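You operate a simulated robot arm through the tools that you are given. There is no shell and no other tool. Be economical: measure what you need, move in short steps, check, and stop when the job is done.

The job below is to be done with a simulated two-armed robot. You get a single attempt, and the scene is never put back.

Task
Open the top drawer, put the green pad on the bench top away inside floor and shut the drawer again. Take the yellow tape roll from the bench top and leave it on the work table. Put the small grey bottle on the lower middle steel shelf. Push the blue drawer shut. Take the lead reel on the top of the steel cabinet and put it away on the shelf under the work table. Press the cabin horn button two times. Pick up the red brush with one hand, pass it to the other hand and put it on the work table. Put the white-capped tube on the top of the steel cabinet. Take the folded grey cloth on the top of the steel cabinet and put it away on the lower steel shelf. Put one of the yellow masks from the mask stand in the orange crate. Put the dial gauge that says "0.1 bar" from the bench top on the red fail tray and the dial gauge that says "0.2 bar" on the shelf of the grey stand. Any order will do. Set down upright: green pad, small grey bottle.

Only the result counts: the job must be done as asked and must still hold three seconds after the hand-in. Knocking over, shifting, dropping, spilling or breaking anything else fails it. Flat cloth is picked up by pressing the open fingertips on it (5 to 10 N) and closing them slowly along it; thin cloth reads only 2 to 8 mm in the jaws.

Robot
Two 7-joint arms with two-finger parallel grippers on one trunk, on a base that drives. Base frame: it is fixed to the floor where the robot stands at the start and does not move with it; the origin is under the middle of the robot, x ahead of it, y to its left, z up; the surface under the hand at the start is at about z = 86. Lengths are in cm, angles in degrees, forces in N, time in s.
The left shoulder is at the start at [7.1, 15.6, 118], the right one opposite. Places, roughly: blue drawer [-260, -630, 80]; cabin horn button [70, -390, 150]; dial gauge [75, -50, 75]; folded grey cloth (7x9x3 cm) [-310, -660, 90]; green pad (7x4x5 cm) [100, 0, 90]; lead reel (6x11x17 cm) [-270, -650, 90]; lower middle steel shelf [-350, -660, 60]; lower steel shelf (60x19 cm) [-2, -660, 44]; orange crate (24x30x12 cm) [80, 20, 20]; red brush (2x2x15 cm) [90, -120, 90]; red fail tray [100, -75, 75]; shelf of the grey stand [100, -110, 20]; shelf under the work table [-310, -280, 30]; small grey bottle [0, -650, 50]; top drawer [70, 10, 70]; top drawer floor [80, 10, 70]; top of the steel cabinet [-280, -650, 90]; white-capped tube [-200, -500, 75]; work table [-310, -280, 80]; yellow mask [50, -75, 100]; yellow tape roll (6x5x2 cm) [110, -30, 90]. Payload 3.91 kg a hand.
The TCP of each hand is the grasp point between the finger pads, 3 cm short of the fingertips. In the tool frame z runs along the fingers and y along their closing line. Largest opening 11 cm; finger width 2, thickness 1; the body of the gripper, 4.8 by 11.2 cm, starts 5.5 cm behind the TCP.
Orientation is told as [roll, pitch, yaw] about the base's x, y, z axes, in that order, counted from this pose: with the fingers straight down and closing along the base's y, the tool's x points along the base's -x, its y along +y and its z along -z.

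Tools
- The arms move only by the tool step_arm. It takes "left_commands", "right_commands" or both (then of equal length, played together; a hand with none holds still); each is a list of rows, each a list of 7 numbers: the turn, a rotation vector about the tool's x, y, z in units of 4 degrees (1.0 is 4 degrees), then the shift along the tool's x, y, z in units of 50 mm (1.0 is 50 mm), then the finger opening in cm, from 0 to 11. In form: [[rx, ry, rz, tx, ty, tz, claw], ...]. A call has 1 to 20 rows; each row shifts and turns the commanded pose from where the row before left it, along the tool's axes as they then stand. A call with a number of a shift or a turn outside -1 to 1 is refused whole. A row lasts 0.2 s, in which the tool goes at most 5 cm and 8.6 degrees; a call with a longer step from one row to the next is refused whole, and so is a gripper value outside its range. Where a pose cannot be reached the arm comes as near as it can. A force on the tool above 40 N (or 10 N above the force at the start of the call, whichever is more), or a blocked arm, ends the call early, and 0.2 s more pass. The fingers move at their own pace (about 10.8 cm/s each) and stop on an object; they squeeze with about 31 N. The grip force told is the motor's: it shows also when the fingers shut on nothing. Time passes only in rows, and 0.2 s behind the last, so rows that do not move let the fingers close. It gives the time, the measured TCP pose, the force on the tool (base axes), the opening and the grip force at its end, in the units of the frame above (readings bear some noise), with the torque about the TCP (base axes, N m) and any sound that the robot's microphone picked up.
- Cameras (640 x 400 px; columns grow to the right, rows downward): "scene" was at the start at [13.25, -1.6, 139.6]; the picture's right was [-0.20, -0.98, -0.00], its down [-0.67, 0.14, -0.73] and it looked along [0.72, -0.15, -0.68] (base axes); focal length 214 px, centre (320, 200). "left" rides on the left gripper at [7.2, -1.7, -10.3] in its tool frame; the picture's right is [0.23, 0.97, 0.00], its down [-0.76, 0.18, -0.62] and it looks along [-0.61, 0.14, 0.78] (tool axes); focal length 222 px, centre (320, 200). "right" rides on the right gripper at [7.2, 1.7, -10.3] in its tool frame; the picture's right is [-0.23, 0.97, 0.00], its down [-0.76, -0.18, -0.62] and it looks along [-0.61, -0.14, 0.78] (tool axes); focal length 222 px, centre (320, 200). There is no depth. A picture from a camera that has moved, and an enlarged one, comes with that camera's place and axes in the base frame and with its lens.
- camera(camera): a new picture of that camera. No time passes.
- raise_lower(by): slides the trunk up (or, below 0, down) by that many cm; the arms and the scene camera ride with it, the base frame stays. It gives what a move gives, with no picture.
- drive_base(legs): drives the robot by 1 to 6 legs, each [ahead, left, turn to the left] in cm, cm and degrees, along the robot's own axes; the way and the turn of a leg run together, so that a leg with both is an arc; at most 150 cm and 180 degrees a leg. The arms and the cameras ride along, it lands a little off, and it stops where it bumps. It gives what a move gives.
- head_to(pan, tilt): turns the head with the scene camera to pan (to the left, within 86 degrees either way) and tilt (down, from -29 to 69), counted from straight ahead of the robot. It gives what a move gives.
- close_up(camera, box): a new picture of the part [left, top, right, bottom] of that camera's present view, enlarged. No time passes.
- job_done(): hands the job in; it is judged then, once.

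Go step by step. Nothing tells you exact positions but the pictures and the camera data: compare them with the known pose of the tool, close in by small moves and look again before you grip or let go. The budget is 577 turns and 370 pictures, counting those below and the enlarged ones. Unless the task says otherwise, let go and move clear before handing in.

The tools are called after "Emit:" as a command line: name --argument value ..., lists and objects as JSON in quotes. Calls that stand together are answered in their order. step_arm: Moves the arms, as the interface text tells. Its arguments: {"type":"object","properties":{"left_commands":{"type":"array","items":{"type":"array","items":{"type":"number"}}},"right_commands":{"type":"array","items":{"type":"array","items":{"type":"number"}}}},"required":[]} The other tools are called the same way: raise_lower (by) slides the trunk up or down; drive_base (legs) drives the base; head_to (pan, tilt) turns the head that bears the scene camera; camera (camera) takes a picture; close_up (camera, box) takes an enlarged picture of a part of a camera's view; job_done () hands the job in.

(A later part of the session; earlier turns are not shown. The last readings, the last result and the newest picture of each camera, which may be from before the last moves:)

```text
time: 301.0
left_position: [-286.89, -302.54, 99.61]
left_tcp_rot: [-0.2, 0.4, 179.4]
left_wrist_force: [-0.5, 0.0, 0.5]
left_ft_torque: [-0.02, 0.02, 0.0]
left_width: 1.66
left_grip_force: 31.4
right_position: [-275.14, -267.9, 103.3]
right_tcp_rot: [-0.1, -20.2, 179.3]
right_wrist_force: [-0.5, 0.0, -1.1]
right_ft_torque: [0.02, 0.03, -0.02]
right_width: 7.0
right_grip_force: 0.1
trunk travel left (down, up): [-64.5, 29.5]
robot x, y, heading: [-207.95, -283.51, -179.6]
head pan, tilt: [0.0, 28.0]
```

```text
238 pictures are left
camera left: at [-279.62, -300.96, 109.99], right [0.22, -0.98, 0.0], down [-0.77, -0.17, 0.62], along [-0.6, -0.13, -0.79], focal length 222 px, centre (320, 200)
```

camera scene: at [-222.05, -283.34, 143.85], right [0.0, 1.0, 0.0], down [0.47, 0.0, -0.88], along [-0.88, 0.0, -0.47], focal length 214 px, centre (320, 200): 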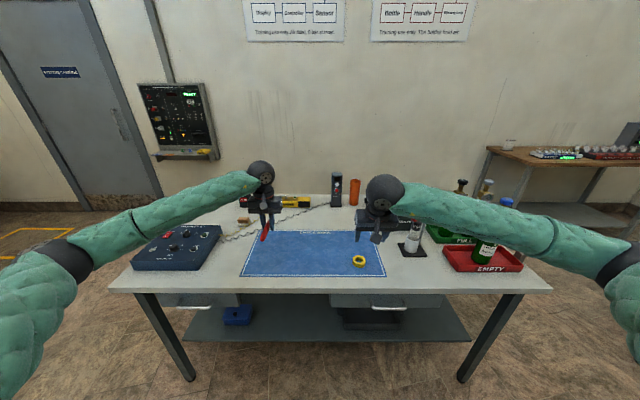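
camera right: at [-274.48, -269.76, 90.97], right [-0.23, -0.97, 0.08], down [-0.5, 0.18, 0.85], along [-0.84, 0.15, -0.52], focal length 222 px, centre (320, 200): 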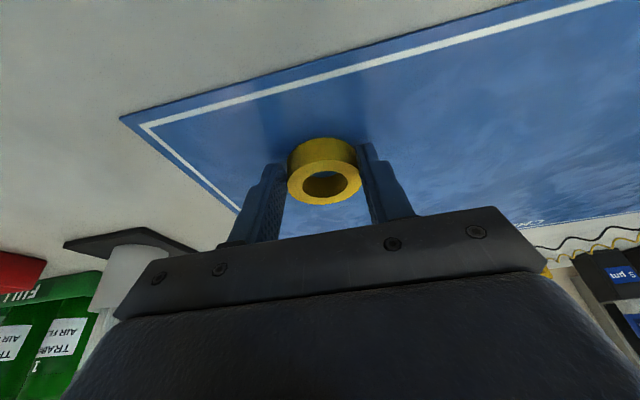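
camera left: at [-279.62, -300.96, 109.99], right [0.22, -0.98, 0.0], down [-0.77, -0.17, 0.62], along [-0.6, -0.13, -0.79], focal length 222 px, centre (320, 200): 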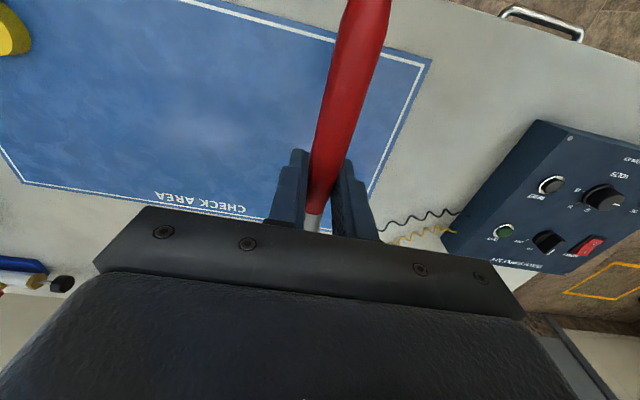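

The tape rests on the table. I lower the brush over the mat's left side.

Emit:
step_arm --left_commands '[[0, 0, 0, -0.4, -0.6, 0, 0], [0, 0, 0, 0, -0.4, 0.4, 0], [0, 0, 0, 0, 0, 0.8, 0], [0, 0, 0, 0, 0, 0.8, 0], [0, 0, 0, 0, 0, 0.5, 0], [0, 0, 0, 0, 0, 0.3, 0]]'

Emit:
camera --camera "left"

```text
time: 302.4
left_position: [-288.57, -297.51, 85.54]
left_tcp_rot: [-0.1, 0.4, 179.4]
left_wrist_force: [0.0, -1.0, -0.7]
left_ft_torque: [0.0, -0.01, 0.01]
left_width: 1.67
left_grip_force: 30.6
right_position: [-274.99, -268.07, 103.37]
right_tcp_rot: [0.1, -20.1, 179.3]
right_wrist_force: [0.2, -0.1, -0.9]
right_ft_torque: [-0.03, -0.02, 0.0]
right_width: 7.0
right_grip_force: 0.1
trunk travel left (down, up): [-64.5, 29.5]
robot x, y, heading: [-207.91, -283.36, -179.7]
head pan, tilt: [0.0, 28.0]
```

```text
237 pictures are left
camera left: at [-281.35, -295.87, 96.07], right [0.22, -0.98, 0.0], down [-0.77, -0.17, 0.62], along [-0.6, -0.13, -0.79], focal length 222 px, centre (320, 200)
```

left: 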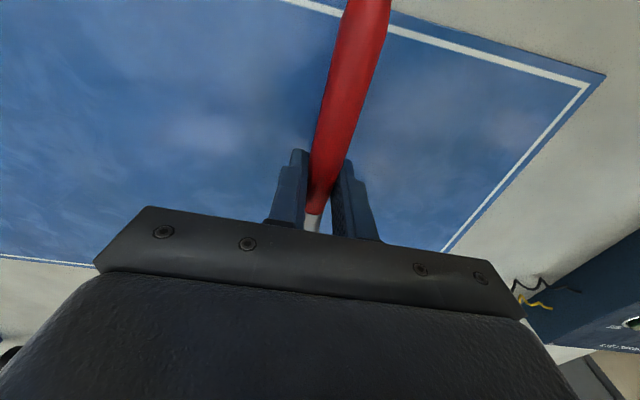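

Emit:
step_arm --left_commands '[[0, 0, 0, 0, 0, 0.2, 0], [0, 0, 0, 0, 0, 0.14, 0], [0, 0, 0, 0, 0, 0.06, 0]]'

```text
time: 303.2
left_position: [-288.68, -297.39, 83.74]
left_tcp_rot: [-0.1, 0.4, 179.6]
left_wrist_force: [0.0, 0.1, 0.0]
left_ft_torque: [0.03, 0.0, 0.02]
left_width: 1.69
left_grip_force: 30.8
right_position: [-275.01, -268.04, 103.37]
right_tcp_rot: [0.0, -20.1, 179.3]
right_wrist_force: [0.5, -0.1, -0.2]
right_ft_torque: [-0.03, -0.02, 0.02]
right_width: 7.01
right_grip_force: 0.0
trunk travel left (down, up): [-64.5, 29.5]
robot x, y, heading: [-207.62, -283.46, -179.6]
head pan, tilt: [0.0, 28.0]
```

Emit:
step_arm --left_commands '[[0, 0, 0, 0, 0, 0.04, 0], [0, 0, 0, 0, 0, 0, 2.2], [0, 0, 0, 0, 0, 0, 3], [0, 0, 0, 0, 0, 0, 4], [0, 0, 0, 0, 0, 0, 4]]'

Emit:
camera --camera "left"

```text
time: 304.4
left_position: [-288.64, -297.37, 83.6]
left_tcp_rot: [-0.2, 0.4, 179.5]
left_wrist_force: [-0.9, 0.5, 1.1]
left_ft_torque: [-0.03, -0.03, 0.01]
left_width: 4.01
left_grip_force: 0.2
right_position: [-274.99, -268.03, 103.33]
right_tcp_rot: [0.1, -20.1, 179.3]
right_wrist_force: [-0.1, 0.9, 0.8]
right_ft_torque: [-0.01, 0.0, 0.02]
right_width: 7.0
right_grip_force: 0.1
trunk travel left (down, up): [-64.5, 29.5]
robot x, y, heading: [-208.0, -283.17, -179.8]
head pan, tilt: [0.0, 28.0]
```

```text
236 pictures are left
camera left: at [-281.41, -295.83, 93.93], right [0.22, -0.98, 0.0], down [-0.77, -0.17, 0.62], along [-0.6, -0.13, -0.79], focal length 222 px, centre (320, 200)
```

left: 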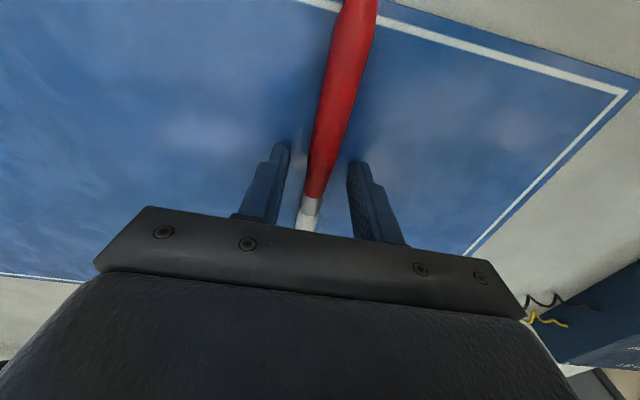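

Released and lying on the mat. I open more, lift straight up, straighten the right tool and check both items.

Emit:
step_arm --left_commands '[[0, 0, 0, 0, 0, 0, 7], [0, 0, 0, 0, 0, -0.4, 7], [0, 0, 0, 0, 0, -0.8, 7], [0, 0, 0, 0, 0, -0.8, 7], [0, 0, 0, 0, 0, -0.8, 7], [0, 0, 0, 0, 0, -0.8, 7], [0, 0, 0, 0, 0, -0.8, 7], [0, 0, 0, 0.7, 0, 0, 7], [0, 0, 0, 0.7, 0, 0, 7]]' --right_commands '[[0, 1, 0, 0, 0, -0.3, 7], [0, 1, 0, 0, 0, -0.3, 7], [0, 1, 0, 0, 0, -0.3, 7], [0, 1, 0, 0, 0, -0.3, 7], [0, 1, 0, 0, 0, -0.3, 7], [0, 0, 0, 0, 0, 0, 7], [0, 0, 0, 0, 0, 0, 7], [0, 0, 0, 0, 0, 0, 7], [0, 0, 0, 0, 0, 0, 7]]'

Emit:
drive_base --legs '[[-45, 0, 0]]'

Emit:
camera --camera "scene"

```text
time: 306.4
left_position: [-282.04, -297.49, 105.75]
left_tcp_rot: [-0.1, 0.3, 179.4]
left_wrist_force: [-0.3, 1.0, 0.5]
left_ft_torque: [-0.01, 0.02, 0.01]
left_width: 6.97
left_grip_force: 0.1
right_position: [-273.31, -267.96, 110.78]
right_tcp_rot: [0.0, 0.0, 179.3]
right_wrist_force: [1.1, -0.5, -0.4]
right_ft_torque: [-0.02, -0.03, 0.0]
right_width: 7.02
right_grip_force: 0.0
trunk travel left (down, up): [-64.5, 29.5]
robot x, y, heading: [-207.84, -283.32, -179.7]
head pan, tilt: [0.0, 28.0]
```

```text
time: 309.1
left_position: [-235.98, -297.28, 105.68]
left_tcp_rot: [-0.3, 0.2, 179.6]
left_wrist_force: [0.4, -0.1, 0.0]
left_ft_torque: [-0.01, 0.01, -0.04]
left_width: 6.99
left_grip_force: 0.0
right_position: [-227.29, -267.92, 110.68]
right_tcp_rot: [0.0, -0.1, 179.4]
right_wrist_force: [-0.5, 0.0, -0.4]
right_ft_torque: [0.02, 0.04, -0.02]
right_width: 7.0
right_grip_force: 0.0
trunk travel left (down, up): [-64.5, 29.5]
robot x, y, heading: [-161.8, -283.04, -179.8]
head pan, tilt: [0.0, 28.0]
```

```text
235 pictures are left
camera scene: at [-175.91, -283.18, 143.86], right [0.0, 1.0, 0.0], down [0.47, 0.0, -0.88], along [-0.88, 0.0, -0.47], focal length 214 px, centre (320, 200)
```

scene: 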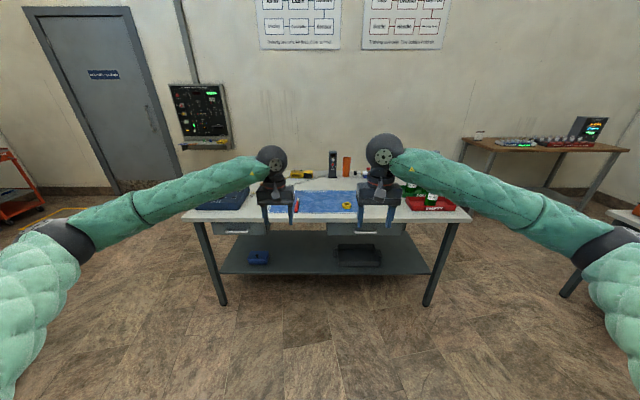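

Both items are on the work table. Next the cabin horn button near [70,-390,150]; I turn toward it and look.

Emit:
drive_base --legs '[[0, 0, 155]]'

Emit:
head_to --pan 0 --tilt 5

Emit:
camera --camera "scene"

```text
time: 315.8
left_position: [-89.47, -304.66, 105.6]
left_tcp_rot: [-0.2, 0.5, -27.8]
left_wrist_force: [-0.6, -0.5, -0.3]
left_ft_torque: [-0.04, -0.02, -0.06]
left_width: 7.01
left_grip_force: 0.0
right_position: [-110.64, -326.81, 110.63]
right_tcp_rot: [0.0, -0.1, -27.9]
right_wrist_force: [0.0, 0.7, -0.1]
right_ft_torque: [0.0, -0.02, -0.01]
right_width: 7.0
right_grip_force: 0.1
trunk travel left (down, up): [-64.5, 29.5]
robot x, y, heading: [-162.24, -283.06, -27.0]
head pan, tilt: [0.0, 28.0]
```

```text
time: 316.7
left_position: [-89.42, -304.68, 105.47]
left_tcp_rot: [-0.2, 0.4, -27.7]
left_wrist_force: [0.7, 0.0, -0.4]
left_ft_torque: [0.01, 0.02, 0.02]
left_width: 6.99
left_grip_force: 0.2
right_position: [-110.76, -326.79, 110.69]
right_tcp_rot: [0.0, -0.1, -27.9]
right_wrist_force: [-0.5, -0.1, -1.1]
right_ft_torque: [0.0, -0.02, 0.0]
right_width: 7.01
right_grip_force: 0.1
trunk travel left (down, up): [-64.5, 29.5]
robot x, y, heading: [-161.64, -283.04, -27.0]
head pan, tilt: [0.0, 5.0]
```

```text
234 pictures are left
camera scene: at [-149.06, -289.61, 147.57], right [-0.45, -0.89, 0.0], down [-0.08, 0.04, -1.0], along [0.89, -0.45, -0.09], focal length 214 px, centre (320, 200)
```

scene: 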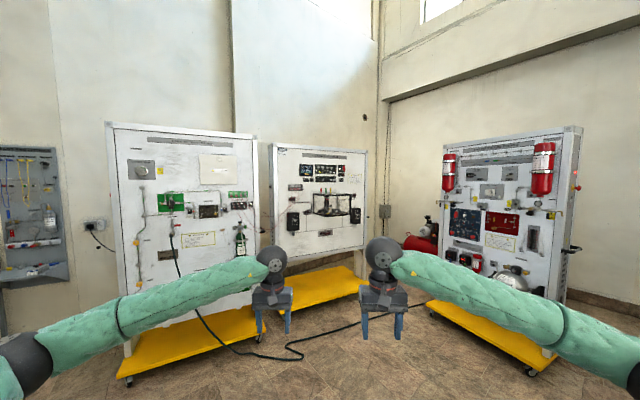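

The target lies on the middle panel, around pixel (312,180). I zoom in.

Emit:
close_up --camera "scene" --box '[265, 135, 375, 255]'

Emit:
close_up --camera "scene" --box '[285, 150, 345, 190]'

```text
3.33 times, centred on (320, 195) of scene
camera zoom: at [-149.06, -289.61, 147.57], right [-0.45, -0.89, 0.0], down [-0.08, 0.04, -1.0], along [0.89, -0.45, -0.09], focal length 715 px, centre (320, 217)
```

zoom: 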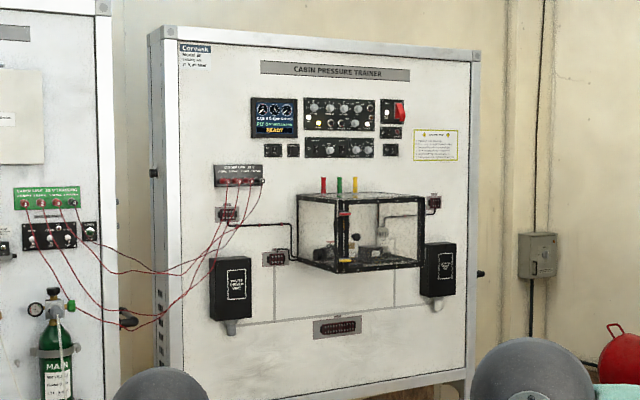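

```text
10.00 times, centred on (315, 170) of scene
camera zoom: at [-149.06, -289.61, 147.57], right [-0.45, -0.89, 0.0], down [-0.08, 0.04, -1.0], along [0.89, -0.45, -0.09], focal length 2145 px, centre (370, 500)
```

zoom: 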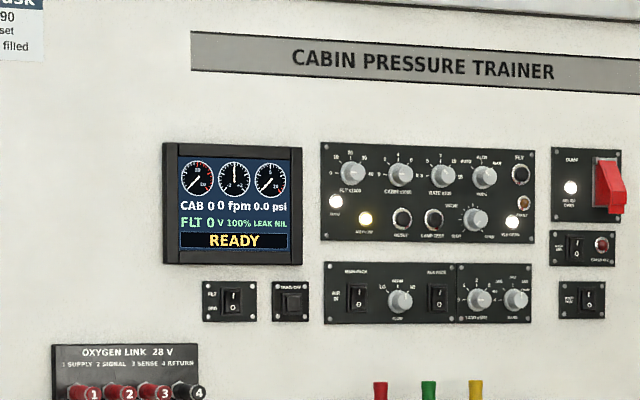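

I need a closer, frontal view. The hose on the floor runs at x ≈ 5–20, so I stop short of it at about x = -65, y = -390.

Emit:
drive_base --legs '[[0, 0, 27], [0, -107, 0], [90, 0, 0]]'

Emit:
head_to --pan 0 --tilt 0

Emit:
camera --camera "scene"

Emit:
close_up --camera "scene" --box '[270, 140, 400, 220]'

```text
time: 327.9
left_position: [2.31, -374.39, 105.6]
left_tcp_rot: [-0.1, 0.4, 0.2]
left_wrist_force: [0.5, -0.9, 0.1]
left_ft_torque: [-0.02, 0.02, 0.01]
left_width: 7.04
left_grip_force: 0.0
right_position: [-6.17, -404.0, 110.68]
right_tcp_rot: [0.0, -0.1, 0.0]
right_wrist_force: [0.2, -0.3, 0.6]
right_ft_torque: [-0.01, 0.03, -0.01]
right_width: 6.99
right_grip_force: 0.1
trunk travel left (down, up): [-64.5, 29.5]
robot x, y, heading: [-71.78, -389.16, 0.9]
head pan, tilt: [0.0, 5.0]
```

```text
time: 328.5
left_position: [2.24, -374.48, 105.67]
left_tcp_rot: [-0.1, 0.3, 0.2]
left_wrist_force: [1.1, 0.2, 0.2]
left_ft_torque: [0.02, -0.04, 0.01]
left_width: 6.98
left_grip_force: 0.0
right_position: [-6.16, -403.84, 110.6]
right_tcp_rot: [0.1, -0.1, -0.1]
right_wrist_force: [0.2, -0.2, 0.2]
right_ft_torque: [0.01, 0.0, -0.01]
right_width: 7.0
right_grip_force: 0.0
trunk travel left (down, up): [-64.5, 29.5]
robot x, y, heading: [-71.98, -388.95, 0.7]
head pan, tilt: [0.0, 0.0]
```

```text
231 pictures are left
camera scene: at [-57.69, -389.03, 148.37], right [0.02, -1.0, 0.0], down [0.0, 0.0, -1.0], along [1.0, 0.02, 0.0], focal length 214 px, centre (320, 200)
```

scene: 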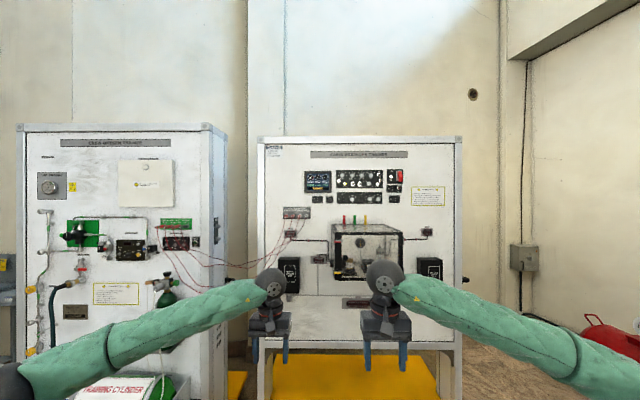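

```text
4.92 times, centred on (335, 180) of scene
camera zoom: at [-57.69, -389.03, 148.37], right [0.02, -1.0, 0.0], down [0.0, 0.0, -1.0], along [1.0, 0.02, 0.0], focal length 1056 px, centre (246, 298)
```

zoom: 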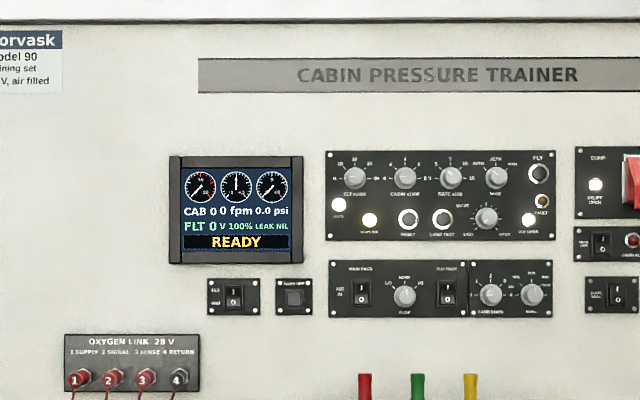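

Emit:
close_up --camera "scene" --box '[310, 190, 340, 208]'

Emit:
close_up --camera "scene" --box '[380, 165, 412, 207]'

Emit:
close_up --camera "scene" --box '[335, 168, 385, 206]'

```text
16.00 times, centred on (325, 199) of scene
camera zoom: at [-57.69, -389.03, 148.37], right [0.02, -1.0, 0.0], down [0.0, 0.0, -1.0], along [1.0, 0.02, 0.0], focal length 3432 px, centre (240, 216)
```

zoom: 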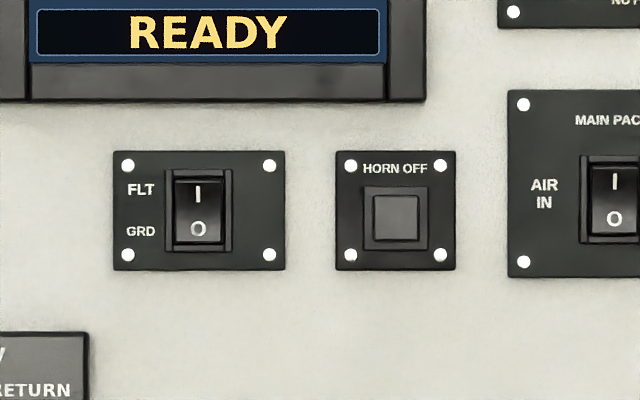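

```text
9.52 times, centred on (396, 186) of scene
camera zoom: at [-57.69, -389.03, 148.37], right [0.02, -1.0, 0.0], down [0.0, 0.0, -1.0], along [1.0, 0.02, 0.0], focal length 2043 px, centre (-404, 333)
```

zoom: 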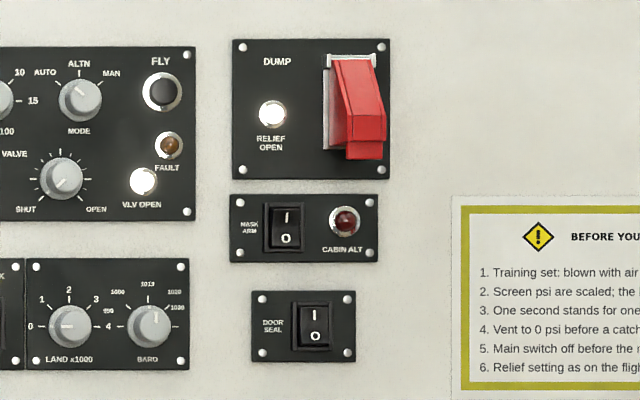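

```text
10.53 times, centred on (360, 187) of scene
camera zoom: at [-57.69, -389.03, 148.37], right [0.02, -1.0, 0.0], down [0.0, 0.0, -1.0], along [1.0, 0.02, 0.0], focal length 2258 px, centre (-101, 337)
```

zoom: 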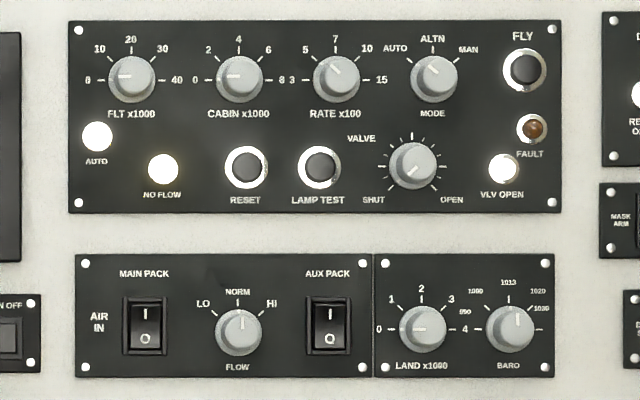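

The button is "HORN OFF" at about y -392.3, z 148.4 on the panel face x ≈ 70. I raise the trunk, move the right hand aside and turn it to point ahead.

Emit:
raise_lower --by 25

Emit:
step_arm --right_commands '[[0, 0, 0, 0.2, -0.9, 0, 0], [0, 0, 0, 0.2, -0.9, 0, 0], [0, 0, 0, 0.2, -0.9, 0, 0], [0, 0, 0, 0.2, -0.9, 0, 0], [0, 0, 0, 0.2, -0.9, 0, 0], [0, 0, 0, 0.2, -0.9, 0, 0], [0, 0, 0, 0.2, -0.9, 0, 0], [0, 0, 0, 0.2, -0.9, 0, 0], [0, 0, 0, 0.2, -0.9, 0, 0]]'

Emit:
step_arm --right_commands '[[-0.962, -0.962, 0.962, 0, 0, 0, 0], [-0.962, -0.962, 0.962, 0, 0, 0, 0], [-0.962, -0.962, 0.962, 0, 0, 0, 0], [-0.962, -0.962, 0.962, 0, 0, 0, 0], [-0.962, -0.962, 0.962, 0, 0, 0, 0], [-0.962, -0.962, 0.962, 0, 0, 0, 0], [-0.962, -0.962, 0.962, 0, 0, 0, 0], [-0.962, -0.962, 0.962, 0, 0, 0, 0], [-0.962, -0.962, 0.962, 0, 0, 0, 0], [-0.962, -0.962, 0.962, 0, 0, 0, 0], [-0.962, -0.962, 0.962, 0, 0, 0, 0], [-0.962, -0.962, 0.962, 0, 0, 0, 0], [-0.962, -0.962, 0.962, 0, 0, 0, 0], [-0.962, -0.962, 0.962, 0, 0, 0, 0], [-0.962, -0.962, 0.962, 0, 0, 0, 0], [-0.962, -0.962, 0.962, 0, 0, 0, 0], [-0.962, -0.962, 0.962, 0, 0, 0, 0], [-0.962, -0.962, 0.962, 0, 0, 0, 0]]'

```text
time: 331.1
left_position: [2.12, -374.47, 130.53]
left_tcp_rot: [-0.2, 0.4, 0.0]
left_wrist_force: [0.1, -1.1, 0.0]
left_ft_torque: [0.02, -0.02, 0.0]
left_width: 7.01
left_grip_force: 0.1
right_position: [-6.26, -403.75, 135.58]
right_tcp_rot: [0.0, -0.2, 0.0]
right_wrist_force: [-0.2, -0.6, -0.4]
right_ft_torque: [-0.03, 0.01, -0.01]
right_width: 6.99
right_grip_force: 0.1
trunk travel left (down, up): [-89.5, 4.5]
robot x, y, heading: [-72.09, -389.25, 0.9]
head pan, tilt: [0.0, 0.0]
```

```text
time: 333.1
left_position: [1.89, -374.33, 130.79]
left_tcp_rot: [-0.1, 0.4, 0.3]
left_wrist_force: [-0.2, 0.3, 0.8]
left_ft_torque: [0.01, -0.03, 0.02]
left_width: 6.98
left_grip_force: 0.0
right_position: [-15.26, -444.5, 135.96]
right_tcp_rot: [0.0, -0.1, 0.1]
right_wrist_force: [-0.1, 0.0, -0.6]
right_ft_torque: [0.0, -0.03, 0.01]
right_width: 0.0
right_grip_force: 31.4
trunk travel left (down, up): [-89.5, 4.5]
robot x, y, heading: [-71.65, -389.36, 0.9]
head pan, tilt: [0.0, 0.0]
```

```text
time: 337.1
left_position: [2.4, -374.46, 130.47]
left_tcp_rot: [-0.1, 0.6, 0.2]
left_wrist_force: [1.4, 0.8, 0.6]
left_ft_torque: [0.02, 0.03, 0.01]
left_width: 7.02
left_grip_force: 0.1
right_position: [-21.13, -444.37, 119.29]
right_tcp_rot: [70.1, -0.3, -89.9]
right_wrist_force: [0.1, -0.3, -0.3]
right_ft_torque: [0.01, 0.02, -0.01]
right_width: 0.0
right_grip_force: 31.2
trunk travel left (down, up): [-89.5, 4.5]
robot x, y, heading: [-71.81, -389.55, 1.1]
head pan, tilt: [0.0, 0.0]
stopped in row 18 (right hand): the arm was blocked; the commanded pose is now the measured one
```

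The turn was nearly complete. I extend ahead and up, then finish it.

Emit:
step_arm --right_commands '[[0, 0, 0, 0, 0.65, 0.62, 0], [0, 0, 0, 0, 0.65, 0.62, 0], [0, 0, 0, 0, 0.65, 0.62, 0], [0, 0, 0, 0, 0.65, 0.62, 0], [0, 0, 0, 0, 0.65, 0.62, 0], [-1, 0, 0, 0, 0, 0, 0], [-1, 0, 0, 0, 0, 0, 0], [-1, 0, 0, 0, 0, 0, 0], [-1, 0, 0, 0, 0, 0, 0], [-1, 0, 0, 0, 0, 0, 0]]'

```text
time: 339.3
left_position: [2.04, -374.38, 130.75]
left_tcp_rot: [0.0, 0.3, 0.3]
left_wrist_force: [0.0, -0.4, 1.4]
left_ft_torque: [0.01, -0.02, 0.01]
left_width: 6.97
left_grip_force: 0.2
right_position: [-6.25, -449.37, 134.41]
right_tcp_rot: [90.2, -0.3, -89.7]
right_wrist_force: [-0.7, 0.4, -0.5]
right_ft_torque: [-0.01, 0.01, 0.03]
right_width: 0.0
right_grip_force: 30.9
right hand out of reach, approached as far as the arm can: row 6, 7, 8, 9, 10
trunk travel left (down, up): [-89.5, 4.5]
robot x, y, heading: [-71.86, -389.18, 0.7]
head pan, tilt: [0.0, 0.0]
```

Pointing straight ahead now. I bring it toward the button's height and lateral position.

Emit:
step_arm --right_commands '[[0, 0, 0, 0.7, 0.35, 0.55, 0], [0, 0, 0, 0.7, 0.35, 0.55, 0], [0, 0, 0, 0.7, 0.35, 0.55, 0], [0, 0, 0, 0.7, 0.35, 0.55, 0], [0, 0, 0, 0.7, 0.35, 0.55, 0], [0, 0, 0, 0.7, 0.35, 0.55, 0], [0, 0, 0, 0.7, 0.35, 0.5, 0], [0, 0, 0, 0.7, 0.35, 0.5, 0]]'

Emit:
camera --camera "right"

Emit:
camera --camera "scene"

```text
time: 341.3
left_position: [2.03, -374.47, 130.87]
left_tcp_rot: [-0.1, 0.3, 0.3]
left_wrist_force: [-0.5, -0.5, 0.2]
left_ft_torque: [0.01, -0.02, 0.0]
left_width: 7.0
left_grip_force: 0.1
right_position: [-8.0, -430.72, 185.65]
right_tcp_rot: [116.5, -0.9, -90.5]
right_wrist_force: [0.2, -1.3, 0.3]
right_ft_torque: [0.0, 0.02, -0.01]
right_width: 0.0
right_grip_force: 30.8
right hand out of reach, approached as far as the arm can: row 1, 2, 3, 4, 5, 6, 7
trunk travel left (down, up): [-89.5, 4.5]
robot x, y, heading: [-71.91, -389.22, 0.8]
head pan, tilt: [0.0, 0.0]
stopped in row 8 (right hand): the arm was blocked; the commanded pose is now the measured one
```

```text
226 pictures are left
camera right: at [-17.87, -423.41, 182.52], right [-0.43, -0.21, 0.88], down [-0.49, -0.76, -0.43], along [0.76, -0.61, 0.23], focal length 222 px, centre (320, 200)
```

right: 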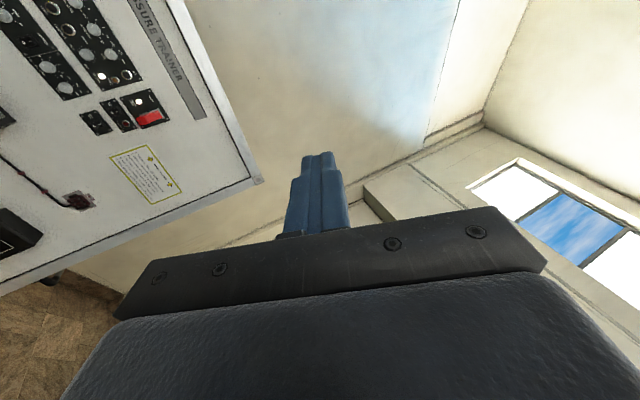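

```text
225 pictures are left
camera scene: at [-57.91, -389.2, 173.39], right [0.02, -1.0, 0.0], down [0.0, 0.0, -1.0], along [1.0, 0.02, 0.0], focal length 214 px, centre (320, 200)
```

scene: 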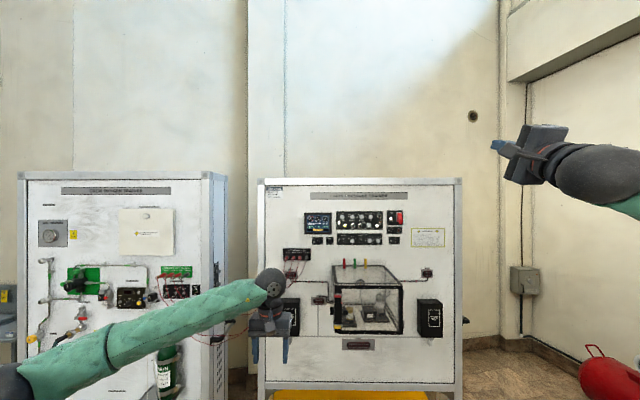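

The right arm went into an awkward pose. I lower it aside and will press with the left arm instead, whose posture is clean.

Emit:
step_arm --right_commands '[[0, 0, 0, -0.3, -0.88, -0.22, 0], [0, 0, 0, -0.3, -0.88, -0.22, 0], [0, 0, 0, -0.3, -0.88, -0.22, 0], [0, 0, 0, -0.3, -0.88, -0.22, 0], [0, 0, 0, -0.3, -0.88, -0.22, 0], [0, 0, 0, -0.3, -0.88, -0.22, 0], [0, 0, 0, -0.3, -0.88, -0.22, 0], [0, 0, 0, -0.3, -0.88, -0.22, 0]]'

Emit:
camera --camera "scene"

```text
time: 343.3
left_position: [2.25, -374.27, 130.73]
left_tcp_rot: [-0.1, 0.4, 0.3]
left_wrist_force: [0.1, 0.4, 1.1]
left_ft_torque: [0.0, 0.02, -0.01]
left_width: 6.98
left_grip_force: 0.1
right_position: [-3.29, -443.27, 164.82]
right_tcp_rot: [129.5, -0.5, -90.8]
right_wrist_force: [-0.4, -0.1, 0.3]
right_ft_torque: [-0.02, -0.01, -0.01]
right_width: 0.0
right_grip_force: 31.0
trunk travel left (down, up): [-89.5, 4.5]
robot x, y, heading: [-71.63, -389.49, 1.0]
head pan, tilt: [0.0, 0.0]
stopped in row 8 (right hand): the arm was blocked; the commanded pose is now the measured one
```

```text
224 pictures are left
camera scene: at [-57.71, -389.15, 173.39], right [0.02, -1.0, 0.0], down [0.0, 0.0, -1.0], along [1.0, 0.02, 0.0], focal length 214 px, centre (320, 200)
```

scene: 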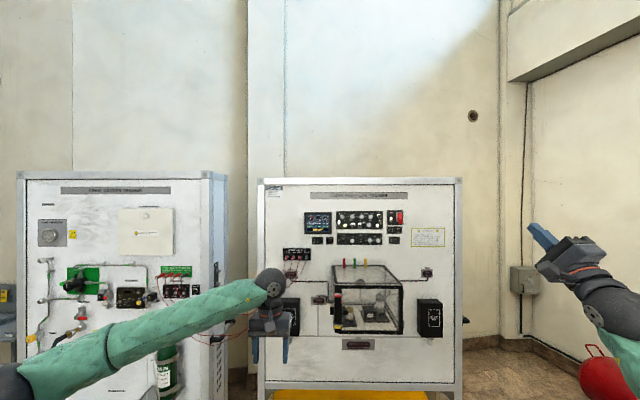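

Emit:
step_arm --right_commands '[[1, 0, 0, 0, 0, 0, 0], [1, 0, 0, 0, 0, 0, 0], [1, 0, 0, 0, 0, 0, 0], [1, 0, 0, 0, 0, 0, 0], [1, 0, 0, 0, 0, 0, 0], [1, 0, 0, 0, 0, 0, 0], [1, 0, 0, 0, 0, 0, 0], [1, 0, 0, 0, 0, 0, 0], [1, 0, 0, 0, 0, 0, 0], [1, 0, 0, 0, 0, 0, 0]]'

Emit:
camera --camera "scene"

```text
time: 345.5
left_position: [2.12, -374.44, 130.78]
left_tcp_rot: [-0.2, 0.2, 0.3]
left_wrist_force: [-1.7, 0.9, 0.6]
left_ft_torque: [-0.04, -0.01, 0.01]
left_width: 6.99
left_grip_force: 0.1
right_position: [-3.41, -443.17, 164.8]
right_tcp_rot: [89.5, -0.4, -90.7]
right_wrist_force: [0.1, -0.3, 0.0]
right_ft_torque: [0.0, 0.01, -0.01]
right_width: 0.0
right_grip_force: 30.9
trunk travel left (down, up): [-89.5, 4.5]
robot x, y, heading: [-72.07, -389.34, 1.1]
head pan, tilt: [0.0, 0.0]
```

```text
223 pictures are left
camera scene: at [-57.77, -389.05, 173.37], right [0.02, -1.0, 0.0], down [0.0, 0.0, -1.0], along [1.0, 0.02, 0.0], focal length 214 px, centre (320, 200)
```

scene: 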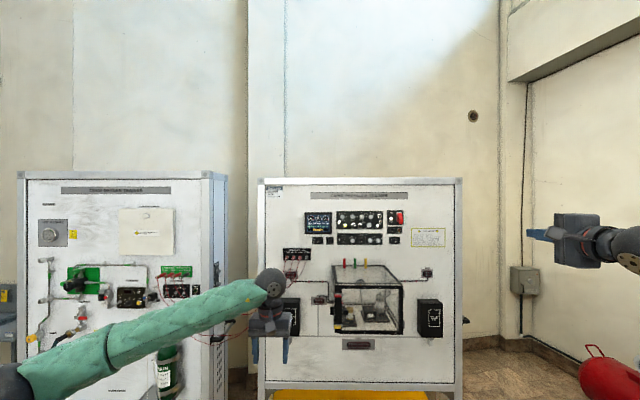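

The hand is level now. I extend it straight ahead here in free space to test the reach.

Emit:
step_arm --right_commands '[[0, 0, 0, 0, 0, 0.7, 0], [0, 0, 0, 0, 0, 0.7, 0], [0, 0, 0, 0, 0, 0.7, 0], [0, 0, 0, 0, 0, 0.7, 0], [0, 0, 0, 0, 0, 0.7, 0], [0, 0, 0, 0, 0, 0.7, 0], [0, 0, 0, 0, 0, 0.7, 0]]'

```text
time: 347.1
left_position: [2.31, -374.31, 130.56]
left_tcp_rot: [-0.1, 0.5, 0.2]
left_wrist_force: [-0.1, 0.2, 0.0]
left_ft_torque: [0.03, 0.05, -0.02]
left_width: 7.0
left_grip_force: 0.1
right_position: [21.37, -443.52, 164.5]
right_tcp_rot: [89.5, -0.5, -90.8]
right_wrist_force: [-0.1, 0.3, 0.0]
right_ft_torque: [0.02, -0.01, -0.01]
right_width: 0.01
right_grip_force: 31.1
trunk travel left (down, up): [-89.5, 4.5]
robot x, y, heading: [-72.12, -389.61, 0.8]
head pan, tilt: [0.0, 0.0]
```

Reach is fine. I also try shifting the right hand left so the base need not come close to the left panel.

Emit:
step_arm --right_commands '[[0, 0, 0, 0.6, 0, 0, 0], [0, 0, 0, 0.6, 0, 0, 0], [0, 0, 0, 0.6, 0, 0, 0], [0, 0, 0, 0.6, 0, 0, 0], [0, 0, 0, 0.6, 0, 0, 0], [0, 0, 0, 0.6, 0, 0, 0], [0, 0, 0, 0.6, 0, 0, 0]]' --left_commands '[[0, 0, 0, 0.6, 0, 0, 7], [0, 0, 0, 0.6, 0, 0, 7], [0, 0, 0, 0.6, 0, 0, 7], [0, 0, 0, 0.6, 0, 0, 7], [0, 0, 0, 0.6, 0, 0, 7], [0, 0, 0, 0.6, 0, 0, 7], [0, 0, 0, 0.6, 0, 0, 7]]'

Emit:
head_to --pan 0 --tilt 40

Emit:
camera --camera "scene"

```text
time: 348.7
left_position: [-19.16, -374.26, 130.84]
left_tcp_rot: [-0.1, 0.3, 0.2]
left_wrist_force: [0.1, 0.6, -1.1]
left_ft_torque: [0.0, 0.0, -0.01]
left_width: 7.03
left_grip_force: 0.1
right_position: [21.42, -422.23, 164.41]
right_tcp_rot: [89.7, -0.5, -90.7]
right_wrist_force: [0.1, -0.2, 0.9]
right_ft_torque: [0.02, 0.0, 0.0]
right_width: 0.02
right_grip_force: 31.2
trunk travel left (down, up): [-89.5, 4.5]
robot x, y, heading: [-71.56, -389.42, 0.8]
head pan, tilt: [0.0, 0.0]
```

```text
time: 349.8
left_position: [-18.87, -374.39, 130.81]
left_tcp_rot: [-0.3, 0.4, 0.2]
left_wrist_force: [0.1, -0.6, 0.1]
left_ft_torque: [-0.05, 0.01, 0.0]
left_width: 7.0
left_grip_force: 0.0
right_position: [21.52, -422.33, 164.3]
right_tcp_rot: [89.4, -0.5, -90.6]
right_wrist_force: [-0.2, -0.8, 0.2]
right_ft_torque: [0.01, 0.02, 0.04]
right_width: 0.01
right_grip_force: 30.7
trunk travel left (down, up): [-89.5, 4.5]
robot x, y, heading: [-71.68, -389.36, 0.7]
head pan, tilt: [0.0, 40.0]
```

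```text
222 pictures are left
camera scene: at [-58.2, -389.01, 167.01], right [0.02, -1.0, 0.0], down [-0.64, -0.01, -0.77], along [0.77, 0.01, -0.64], focal length 214 px, centre (320, 200)
```

scene: 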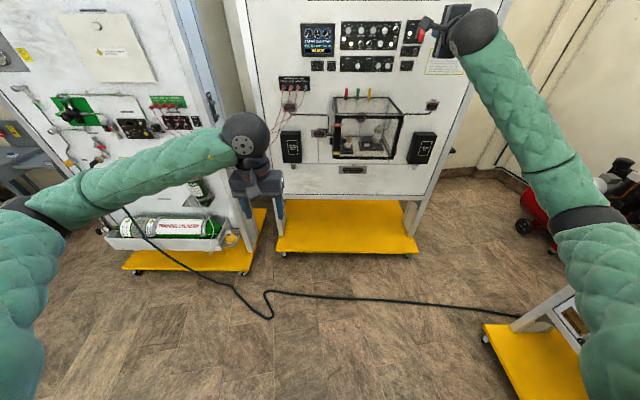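

The floor hose crosses at x ≈ 20–26 there, so stopping at x = -28 is safe. I lower the trunk 16, slide left 30 and advance part way.

Emit:
raise_lower --by -16

Emit:
drive_base --legs '[[0, 30, -0.7], [20, 0, 0]]'

Emit:
head_to --pan -15 --tilt 5

Emit:
camera --camera "scene"

Emit:
camera --camera "right"

```text
time: 351.6
left_position: [-19.02, -374.53, 114.74]
left_tcp_rot: [-0.2, 0.5, 0.3]
left_wrist_force: [-0.1, -0.2, 0.0]
left_ft_torque: [-0.02, 0.02, -0.02]
left_width: 7.02
left_grip_force: 0.0
right_position: [21.51, -422.25, 148.45]
right_tcp_rot: [89.6, -0.5, -90.7]
right_wrist_force: [0.1, 0.4, 0.4]
right_ft_torque: [-0.02, 0.0, -0.02]
right_width: 0.0
right_grip_force: 30.9
trunk travel left (down, up): [-73.5, 20.5]
robot x, y, heading: [-71.75, -389.28, 0.9]
head pan, tilt: [0.0, 40.0]
```

```text
time: 354.9
left_position: [1.02, -345.47, 114.83]
left_tcp_rot: [-0.3, 0.4, -0.5]
left_wrist_force: [0.6, -0.1, -0.2]
left_ft_torque: [0.0, 0.02, 0.01]
left_width: 7.01
left_grip_force: 0.2
right_position: [40.94, -393.71, 148.31]
right_tcp_rot: [89.4, -0.6, -91.4]
right_wrist_force: [-0.3, 0.3, 0.7]
right_ft_torque: [-0.01, 0.0, 0.02]
right_width: 0.01
right_grip_force: 30.4
trunk travel left (down, up): [-73.5, 20.5]
robot x, y, heading: [-51.97, -359.53, 0.2]
head pan, tilt: [0.0, 40.0]
```

```text
time: 355.9
left_position: [0.93, -345.32, 114.71]
left_tcp_rot: [-0.3, 0.4, -0.5]
left_wrist_force: [-0.2, 0.8, -0.1]
left_ft_torque: [0.0, 0.0, -0.01]
left_width: 6.99
left_grip_force: 0.0
right_position: [40.89, -393.83, 148.31]
right_tcp_rot: [89.5, -0.5, -91.4]
right_wrist_force: [0.2, -0.9, 0.4]
right_ft_torque: [-0.01, -0.01, -0.05]
right_width: 0.02
right_grip_force: 30.9
trunk travel left (down, up): [-73.5, 20.5]
robot x, y, heading: [-52.28, -359.37, 0.3]
head pan, tilt: [-15.0, 5.0]
```

```text
221 pictures are left
camera scene: at [-38.1, -361.88, 156.57], right [-0.25, -0.97, 0.0], down [-0.09, 0.02, -1.0], along [0.96, -0.25, -0.09], focal length 214 px, centre (320, 200)
```

scene: 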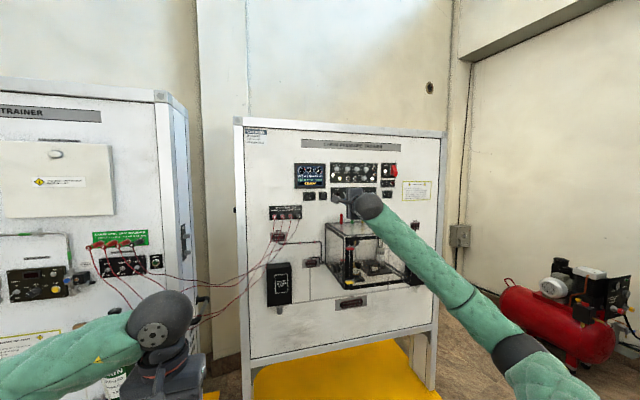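

```text
220 pictures are left
camera right: at [30.77, -386.25, 150.13], right [0.0, -0.22, 0.98], down [-0.64, -0.75, -0.17], along [0.77, -0.63, -0.14], focal length 222 px, centre (320, 200)
```

right: 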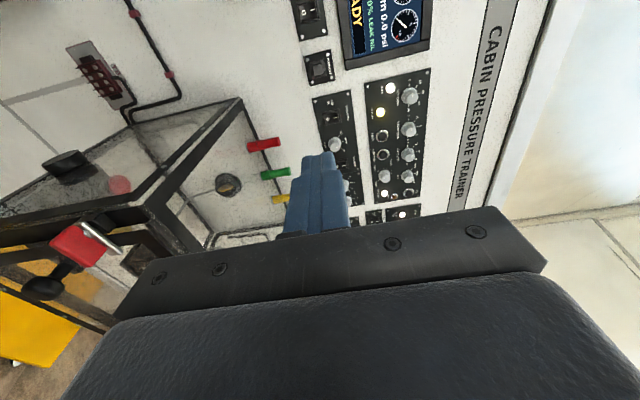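

Emit:
close_up --camera "scene" --box '[295, 180, 345, 210]'

Emit:
close_up --camera "right" --box '[280, 30, 360, 100]'

```text
12.80 times, centred on (320, 195) of scene
camera zoom: at [-38.1, -361.88, 156.57], right [-0.25, -0.97, 0.0], down [-0.09, 0.02, -1.0], along [0.96, -0.25, -0.09], focal length 2745 px, centre (320, 264)
```

zoom: 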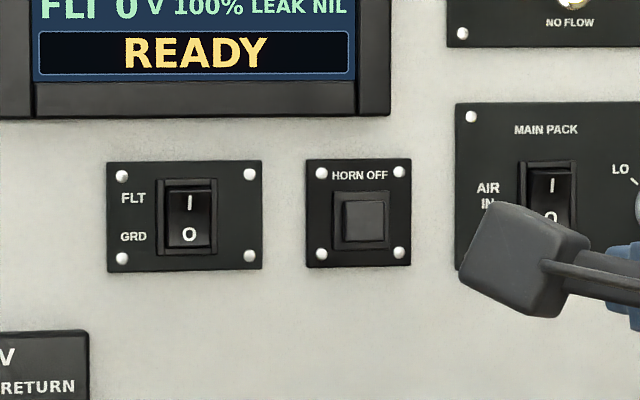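

```text
5.71 times, centred on (320, 65) of right
camera zoom: at [30.77, -386.25, 150.13], right [0.0, -0.22, 0.98], down [-0.64, -0.75, -0.17], along [0.77, -0.63, -0.14], focal length 1269 px, centre (320, 971)
```

zoom: 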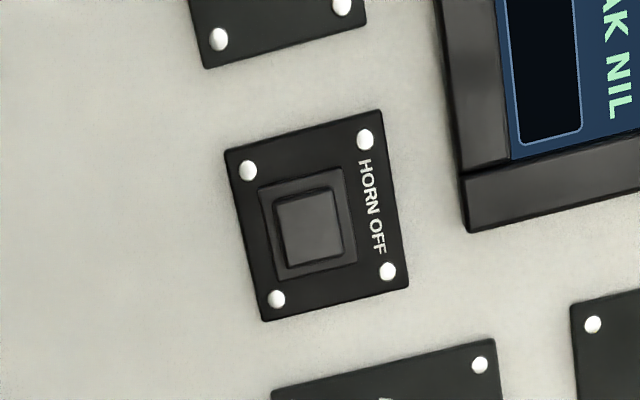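

Triangulated: the cap is at [78,-394,147.9] and protrudes. I drive 19 cm ahead (staying clear of the hose), then extend the arm.

Emit:
drive_base --legs '[[19, 0, 0]]'

Emit:
step_arm --right_commands '[[0, 0, 0, 0, -0.08, 0.4, 0], [0, 0, 0, 0, 0, 0.5, 0], [0, 0, 0, 0, 0, 0.5, 0], [0, 0, 0, 0, 0, 0.4, 0]]'

Emit:
camera --camera "right"

Emit:
camera --camera "scene"

```text
time: 357.4
left_position: [19.86, -345.28, 114.75]
left_tcp_rot: [-0.2, 0.4, -0.4]
left_wrist_force: [0.0, -0.2, 0.8]
left_ft_torque: [-0.01, 0.02, 0.0]
left_width: 6.99
left_grip_force: 0.1
right_position: [59.94, -393.56, 148.15]
right_tcp_rot: [89.6, -0.5, -91.3]
right_wrist_force: [0.0, -0.3, -0.8]
right_ft_torque: [0.01, -0.02, -0.01]
right_width: 0.0
right_grip_force: 30.4
trunk travel left (down, up): [-73.5, 20.5]
robot x, y, heading: [-32.94, -359.66, 0.3]
head pan, tilt: [-15.0, 5.0]
```

```text
time: 358.4
left_position: [19.73, -345.27, 114.73]
left_tcp_rot: [-0.1, 0.4, -0.4]
left_wrist_force: [-0.7, 0.5, -0.1]
left_ft_torque: [0.03, -0.01, -0.01]
left_width: 6.99
left_grip_force: 0.1
right_position: [68.79, -393.76, 147.97]
right_tcp_rot: [89.4, -0.5, -91.3]
right_wrist_force: [-0.4, -0.7, 0.1]
right_ft_torque: [-0.01, 0.0, -0.01]
right_width: 0.0
right_grip_force: 31.0
trunk travel left (down, up): [-73.5, 20.5]
robot x, y, heading: [-33.62, -359.43, 0.2]
head pan, tilt: [-15.0, 5.0]
```

```text
217 pictures are left
camera right: at [58.71, -386.18, 149.67], right [0.0, -0.22, 0.98], down [-0.64, -0.75, -0.17], along [0.77, -0.63, -0.14], focal length 222 px, centre (320, 200)
```

right: 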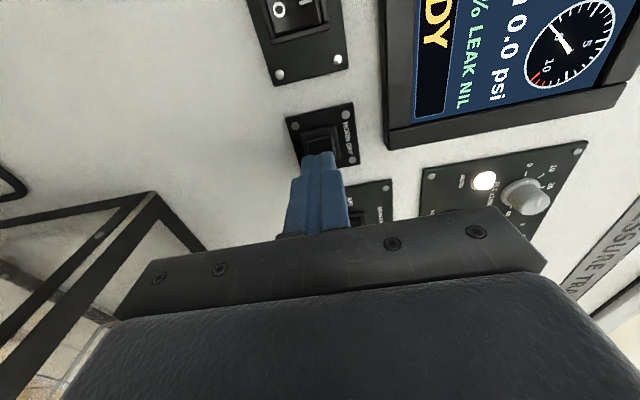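

```text
216 pictures are left
camera scene: at [-19.19, -361.77, 156.57], right [-0.25, -0.97, 0.0], down [-0.09, 0.02, -1.0], along [0.96, -0.25, -0.09], focal length 214 px, centre (320, 200)
```

scene: 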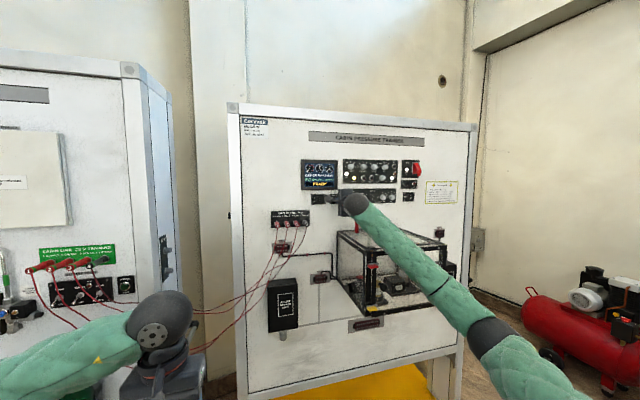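

The fingertips are in line. I advance slowly until the button clicks.

Emit:
step_arm --right_commands '[[0, 0, 0, -0.08, 0, 0.3, 0], [0, 0, 0, 0, 0, 0.3, 0], [0, 0, 0, 0, 0, 0.2, 0], [0, 0, 0, 0, 0, 0.1, 0]]'

Emit:
camera --camera "right"

```text
time: 359.0
left_position: [19.14, -345.39, 115.02]
left_tcp_rot: [-0.1, 0.0, -0.6]
left_wrist_force: [-0.4, -0.6, -0.4]
left_ft_torque: [0.02, -0.02, -0.01]
left_width: 7.01
left_grip_force: 0.1
right_position: [70.03, -394.07, 148.57]
right_tcp_rot: [89.8, -0.5, -91.2]
right_wrist_force: [-33.5, 6.2, -3.3]
right_ft_torque: [-0.08, 0.11, 0.42]
right_width: 0.01
right_grip_force: 30.6
trunk travel left (down, up): [-73.5, 20.5]
robot x, y, heading: [-33.71, -359.55, -0.1]
head pan, tilt: [-15.0, 5.0]
heard: click
stopped in row 2 (right hand): the force on the tool passed its limit at 191 N (the readings are from after the stop); the commanded pose is now the measured one
```

```text
215 pictures are left
camera right: at [59.95, -386.62, 150.12], right [0.0, -0.22, 0.98], down [-0.64, -0.75, -0.17], along [0.77, -0.62, -0.14], focal length 222 px, centre (320, 200)
```

right: 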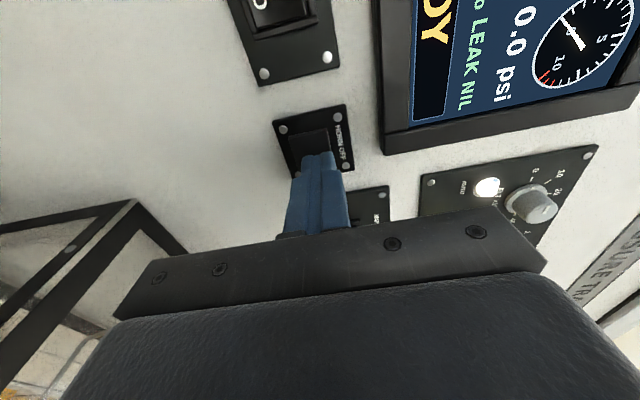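

A click: the first press, rather hard. I back off 1.5 cm and then press again gently.

Emit:
step_arm --right_commands '[[0, 0, 0, 0, 0, -0.1, 0], [0, 0, 0, 0, 0, -0.1, 0], [0, 0, 0, 0, 0, -0.1, 0], [0, 0, 0, 0, 0, 0, 0], [0, 0, 0, 0, 0, 0, 0]]'

Emit:
camera --camera "right"

```text
time: 359.3
left_position: [19.28, -345.43, 114.81]
left_tcp_rot: [-0.2, 0.2, -0.7]
left_wrist_force: [0.5, -0.3, 0.1]
left_ft_torque: [0.02, -0.02, -0.01]
left_width: 6.99
left_grip_force: 0.1
right_position: [70.1, -394.1, 148.41]
right_tcp_rot: [89.9, -0.5, -91.3]
right_wrist_force: [-34.3, 3.7, -7.2]
right_ft_torque: [-0.2, 0.22, 0.35]
right_width: 0.0
right_grip_force: 31.0
trunk travel left (down, up): [-73.5, 20.5]
robot x, y, heading: [-33.32, -359.59, -0.0]
head pan, tilt: [-15.0, 5.0]
stopped in row 1 (right hand): the force on the tool passed its limit at 56 N (the readings are from after the stop); the commanded pose is now the measured one
```

```text
214 pictures are left
camera right: at [60.0, -386.62, 150.12], right [0.0, -0.22, 0.98], down [-0.64, -0.75, -0.17], along [0.77, -0.62, -0.14], focal length 222 px, centre (320, 200)
```

right: 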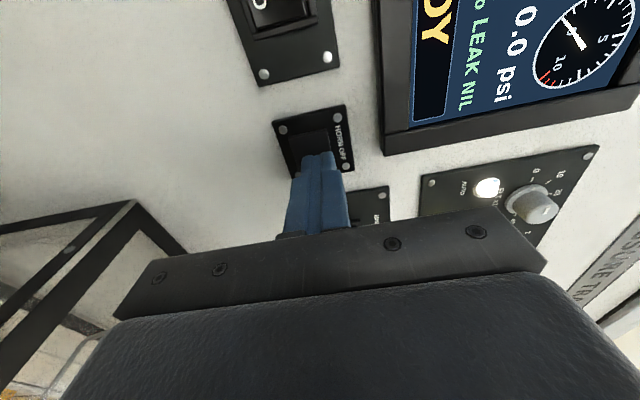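

Emit:
step_arm --right_commands '[[0, 0, 0, 0, 0, -0.4, 0], [0, 0, 0, 0, 0, -0.2, 0], [0, 0, 0, 0, 0, 0, 0]]'

```text
time: 360.1
left_position: [19.66, -345.35, 114.81]
left_tcp_rot: [-0.3, 0.5, -0.4]
left_wrist_force: [-0.7, 0.0, 0.1]
left_ft_torque: [-0.01, 0.0, 0.0]
left_width: 7.02
left_grip_force: 0.1
right_position: [67.78, -394.1, 148.12]
right_tcp_rot: [89.6, -0.5, -91.3]
right_wrist_force: [0.2, 0.0, 0.3]
right_ft_torque: [0.0, -0.04, -0.01]
right_width: 0.0
right_grip_force: 31.1
trunk travel left (down, up): [-73.5, 20.5]
robot x, y, heading: [-33.39, -359.53, -0.0]
head pan, tilt: [-15.0, 5.0]
```

Emit:
step_arm --right_commands '[[0, 0, 0, 0, 0, 0.1, 0], [0, 0, 0, 0, 0, 0.1, 0], [0, 0, 0, 0, 0, 0.04, 0], [0, 0, 0, 0, 0, 0.04, 0], [0, 0, 0, 0, 0, 0.04, 0]]'

Emit:
camera --camera "right"

```text
time: 361.3
left_position: [19.73, -345.48, 114.76]
left_tcp_rot: [-0.2, 0.3, -0.5]
left_wrist_force: [-0.1, 0.4, 0.1]
left_ft_torque: [0.02, 0.01, 0.0]
left_width: 6.98
left_grip_force: 0.0
right_position: [69.4, -394.13, 148.06]
right_tcp_rot: [89.6, -0.5, -91.3]
right_wrist_force: [-0.2, 0.0, -0.1]
right_ft_torque: [-0.02, 0.0, 0.05]
right_width: 0.0
right_grip_force: 30.8
trunk travel left (down, up): [-73.5, 20.5]
robot x, y, heading: [-33.41, -359.17, 0.3]
head pan, tilt: [-15.0, 5.0]
```

```text
213 pictures are left
camera right: at [59.2, -386.63, 149.76], right [0.0, -0.22, 0.98], down [-0.64, -0.75, -0.17], along [0.77, -0.63, -0.14], focal length 222 px, centre (320, 200)
```

right: 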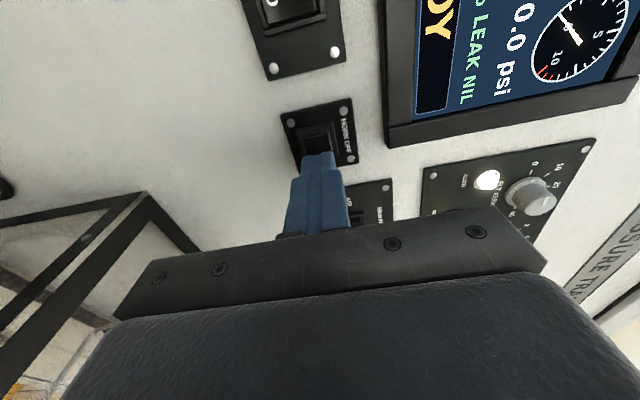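

Emit:
step_arm --right_commands '[[0, 0, 0, 0, 0, 0.04, 0], [0, 0, 0, 0, 0, 0.04, 0], [0, 0, 0, 0, 0, 0.04, 0], [0, 0, 0, 0, 0, 0.04, 0]]'

```text
time: 362.3
left_position: [19.55, -345.38, 114.83]
left_tcp_rot: [0.0, 0.4, -0.6]
left_wrist_force: [0.4, -0.6, 0.0]
left_ft_torque: [-0.02, -0.01, 0.01]
left_width: 7.01
left_grip_force: 0.0
right_position: [69.96, -394.04, 148.11]
right_tcp_rot: [89.7, -0.5, -91.3]
right_wrist_force: [-22.0, -0.1, -10.5]
right_ft_torque: [-0.05, 0.3, 0.18]
right_width: 0.02
right_grip_force: 31.3
trunk travel left (down, up): [-73.5, 20.5]
robot x, y, heading: [-33.29, -359.64, 0.1]
head pan, tilt: [-15.0, 5.0]
heard: click
```

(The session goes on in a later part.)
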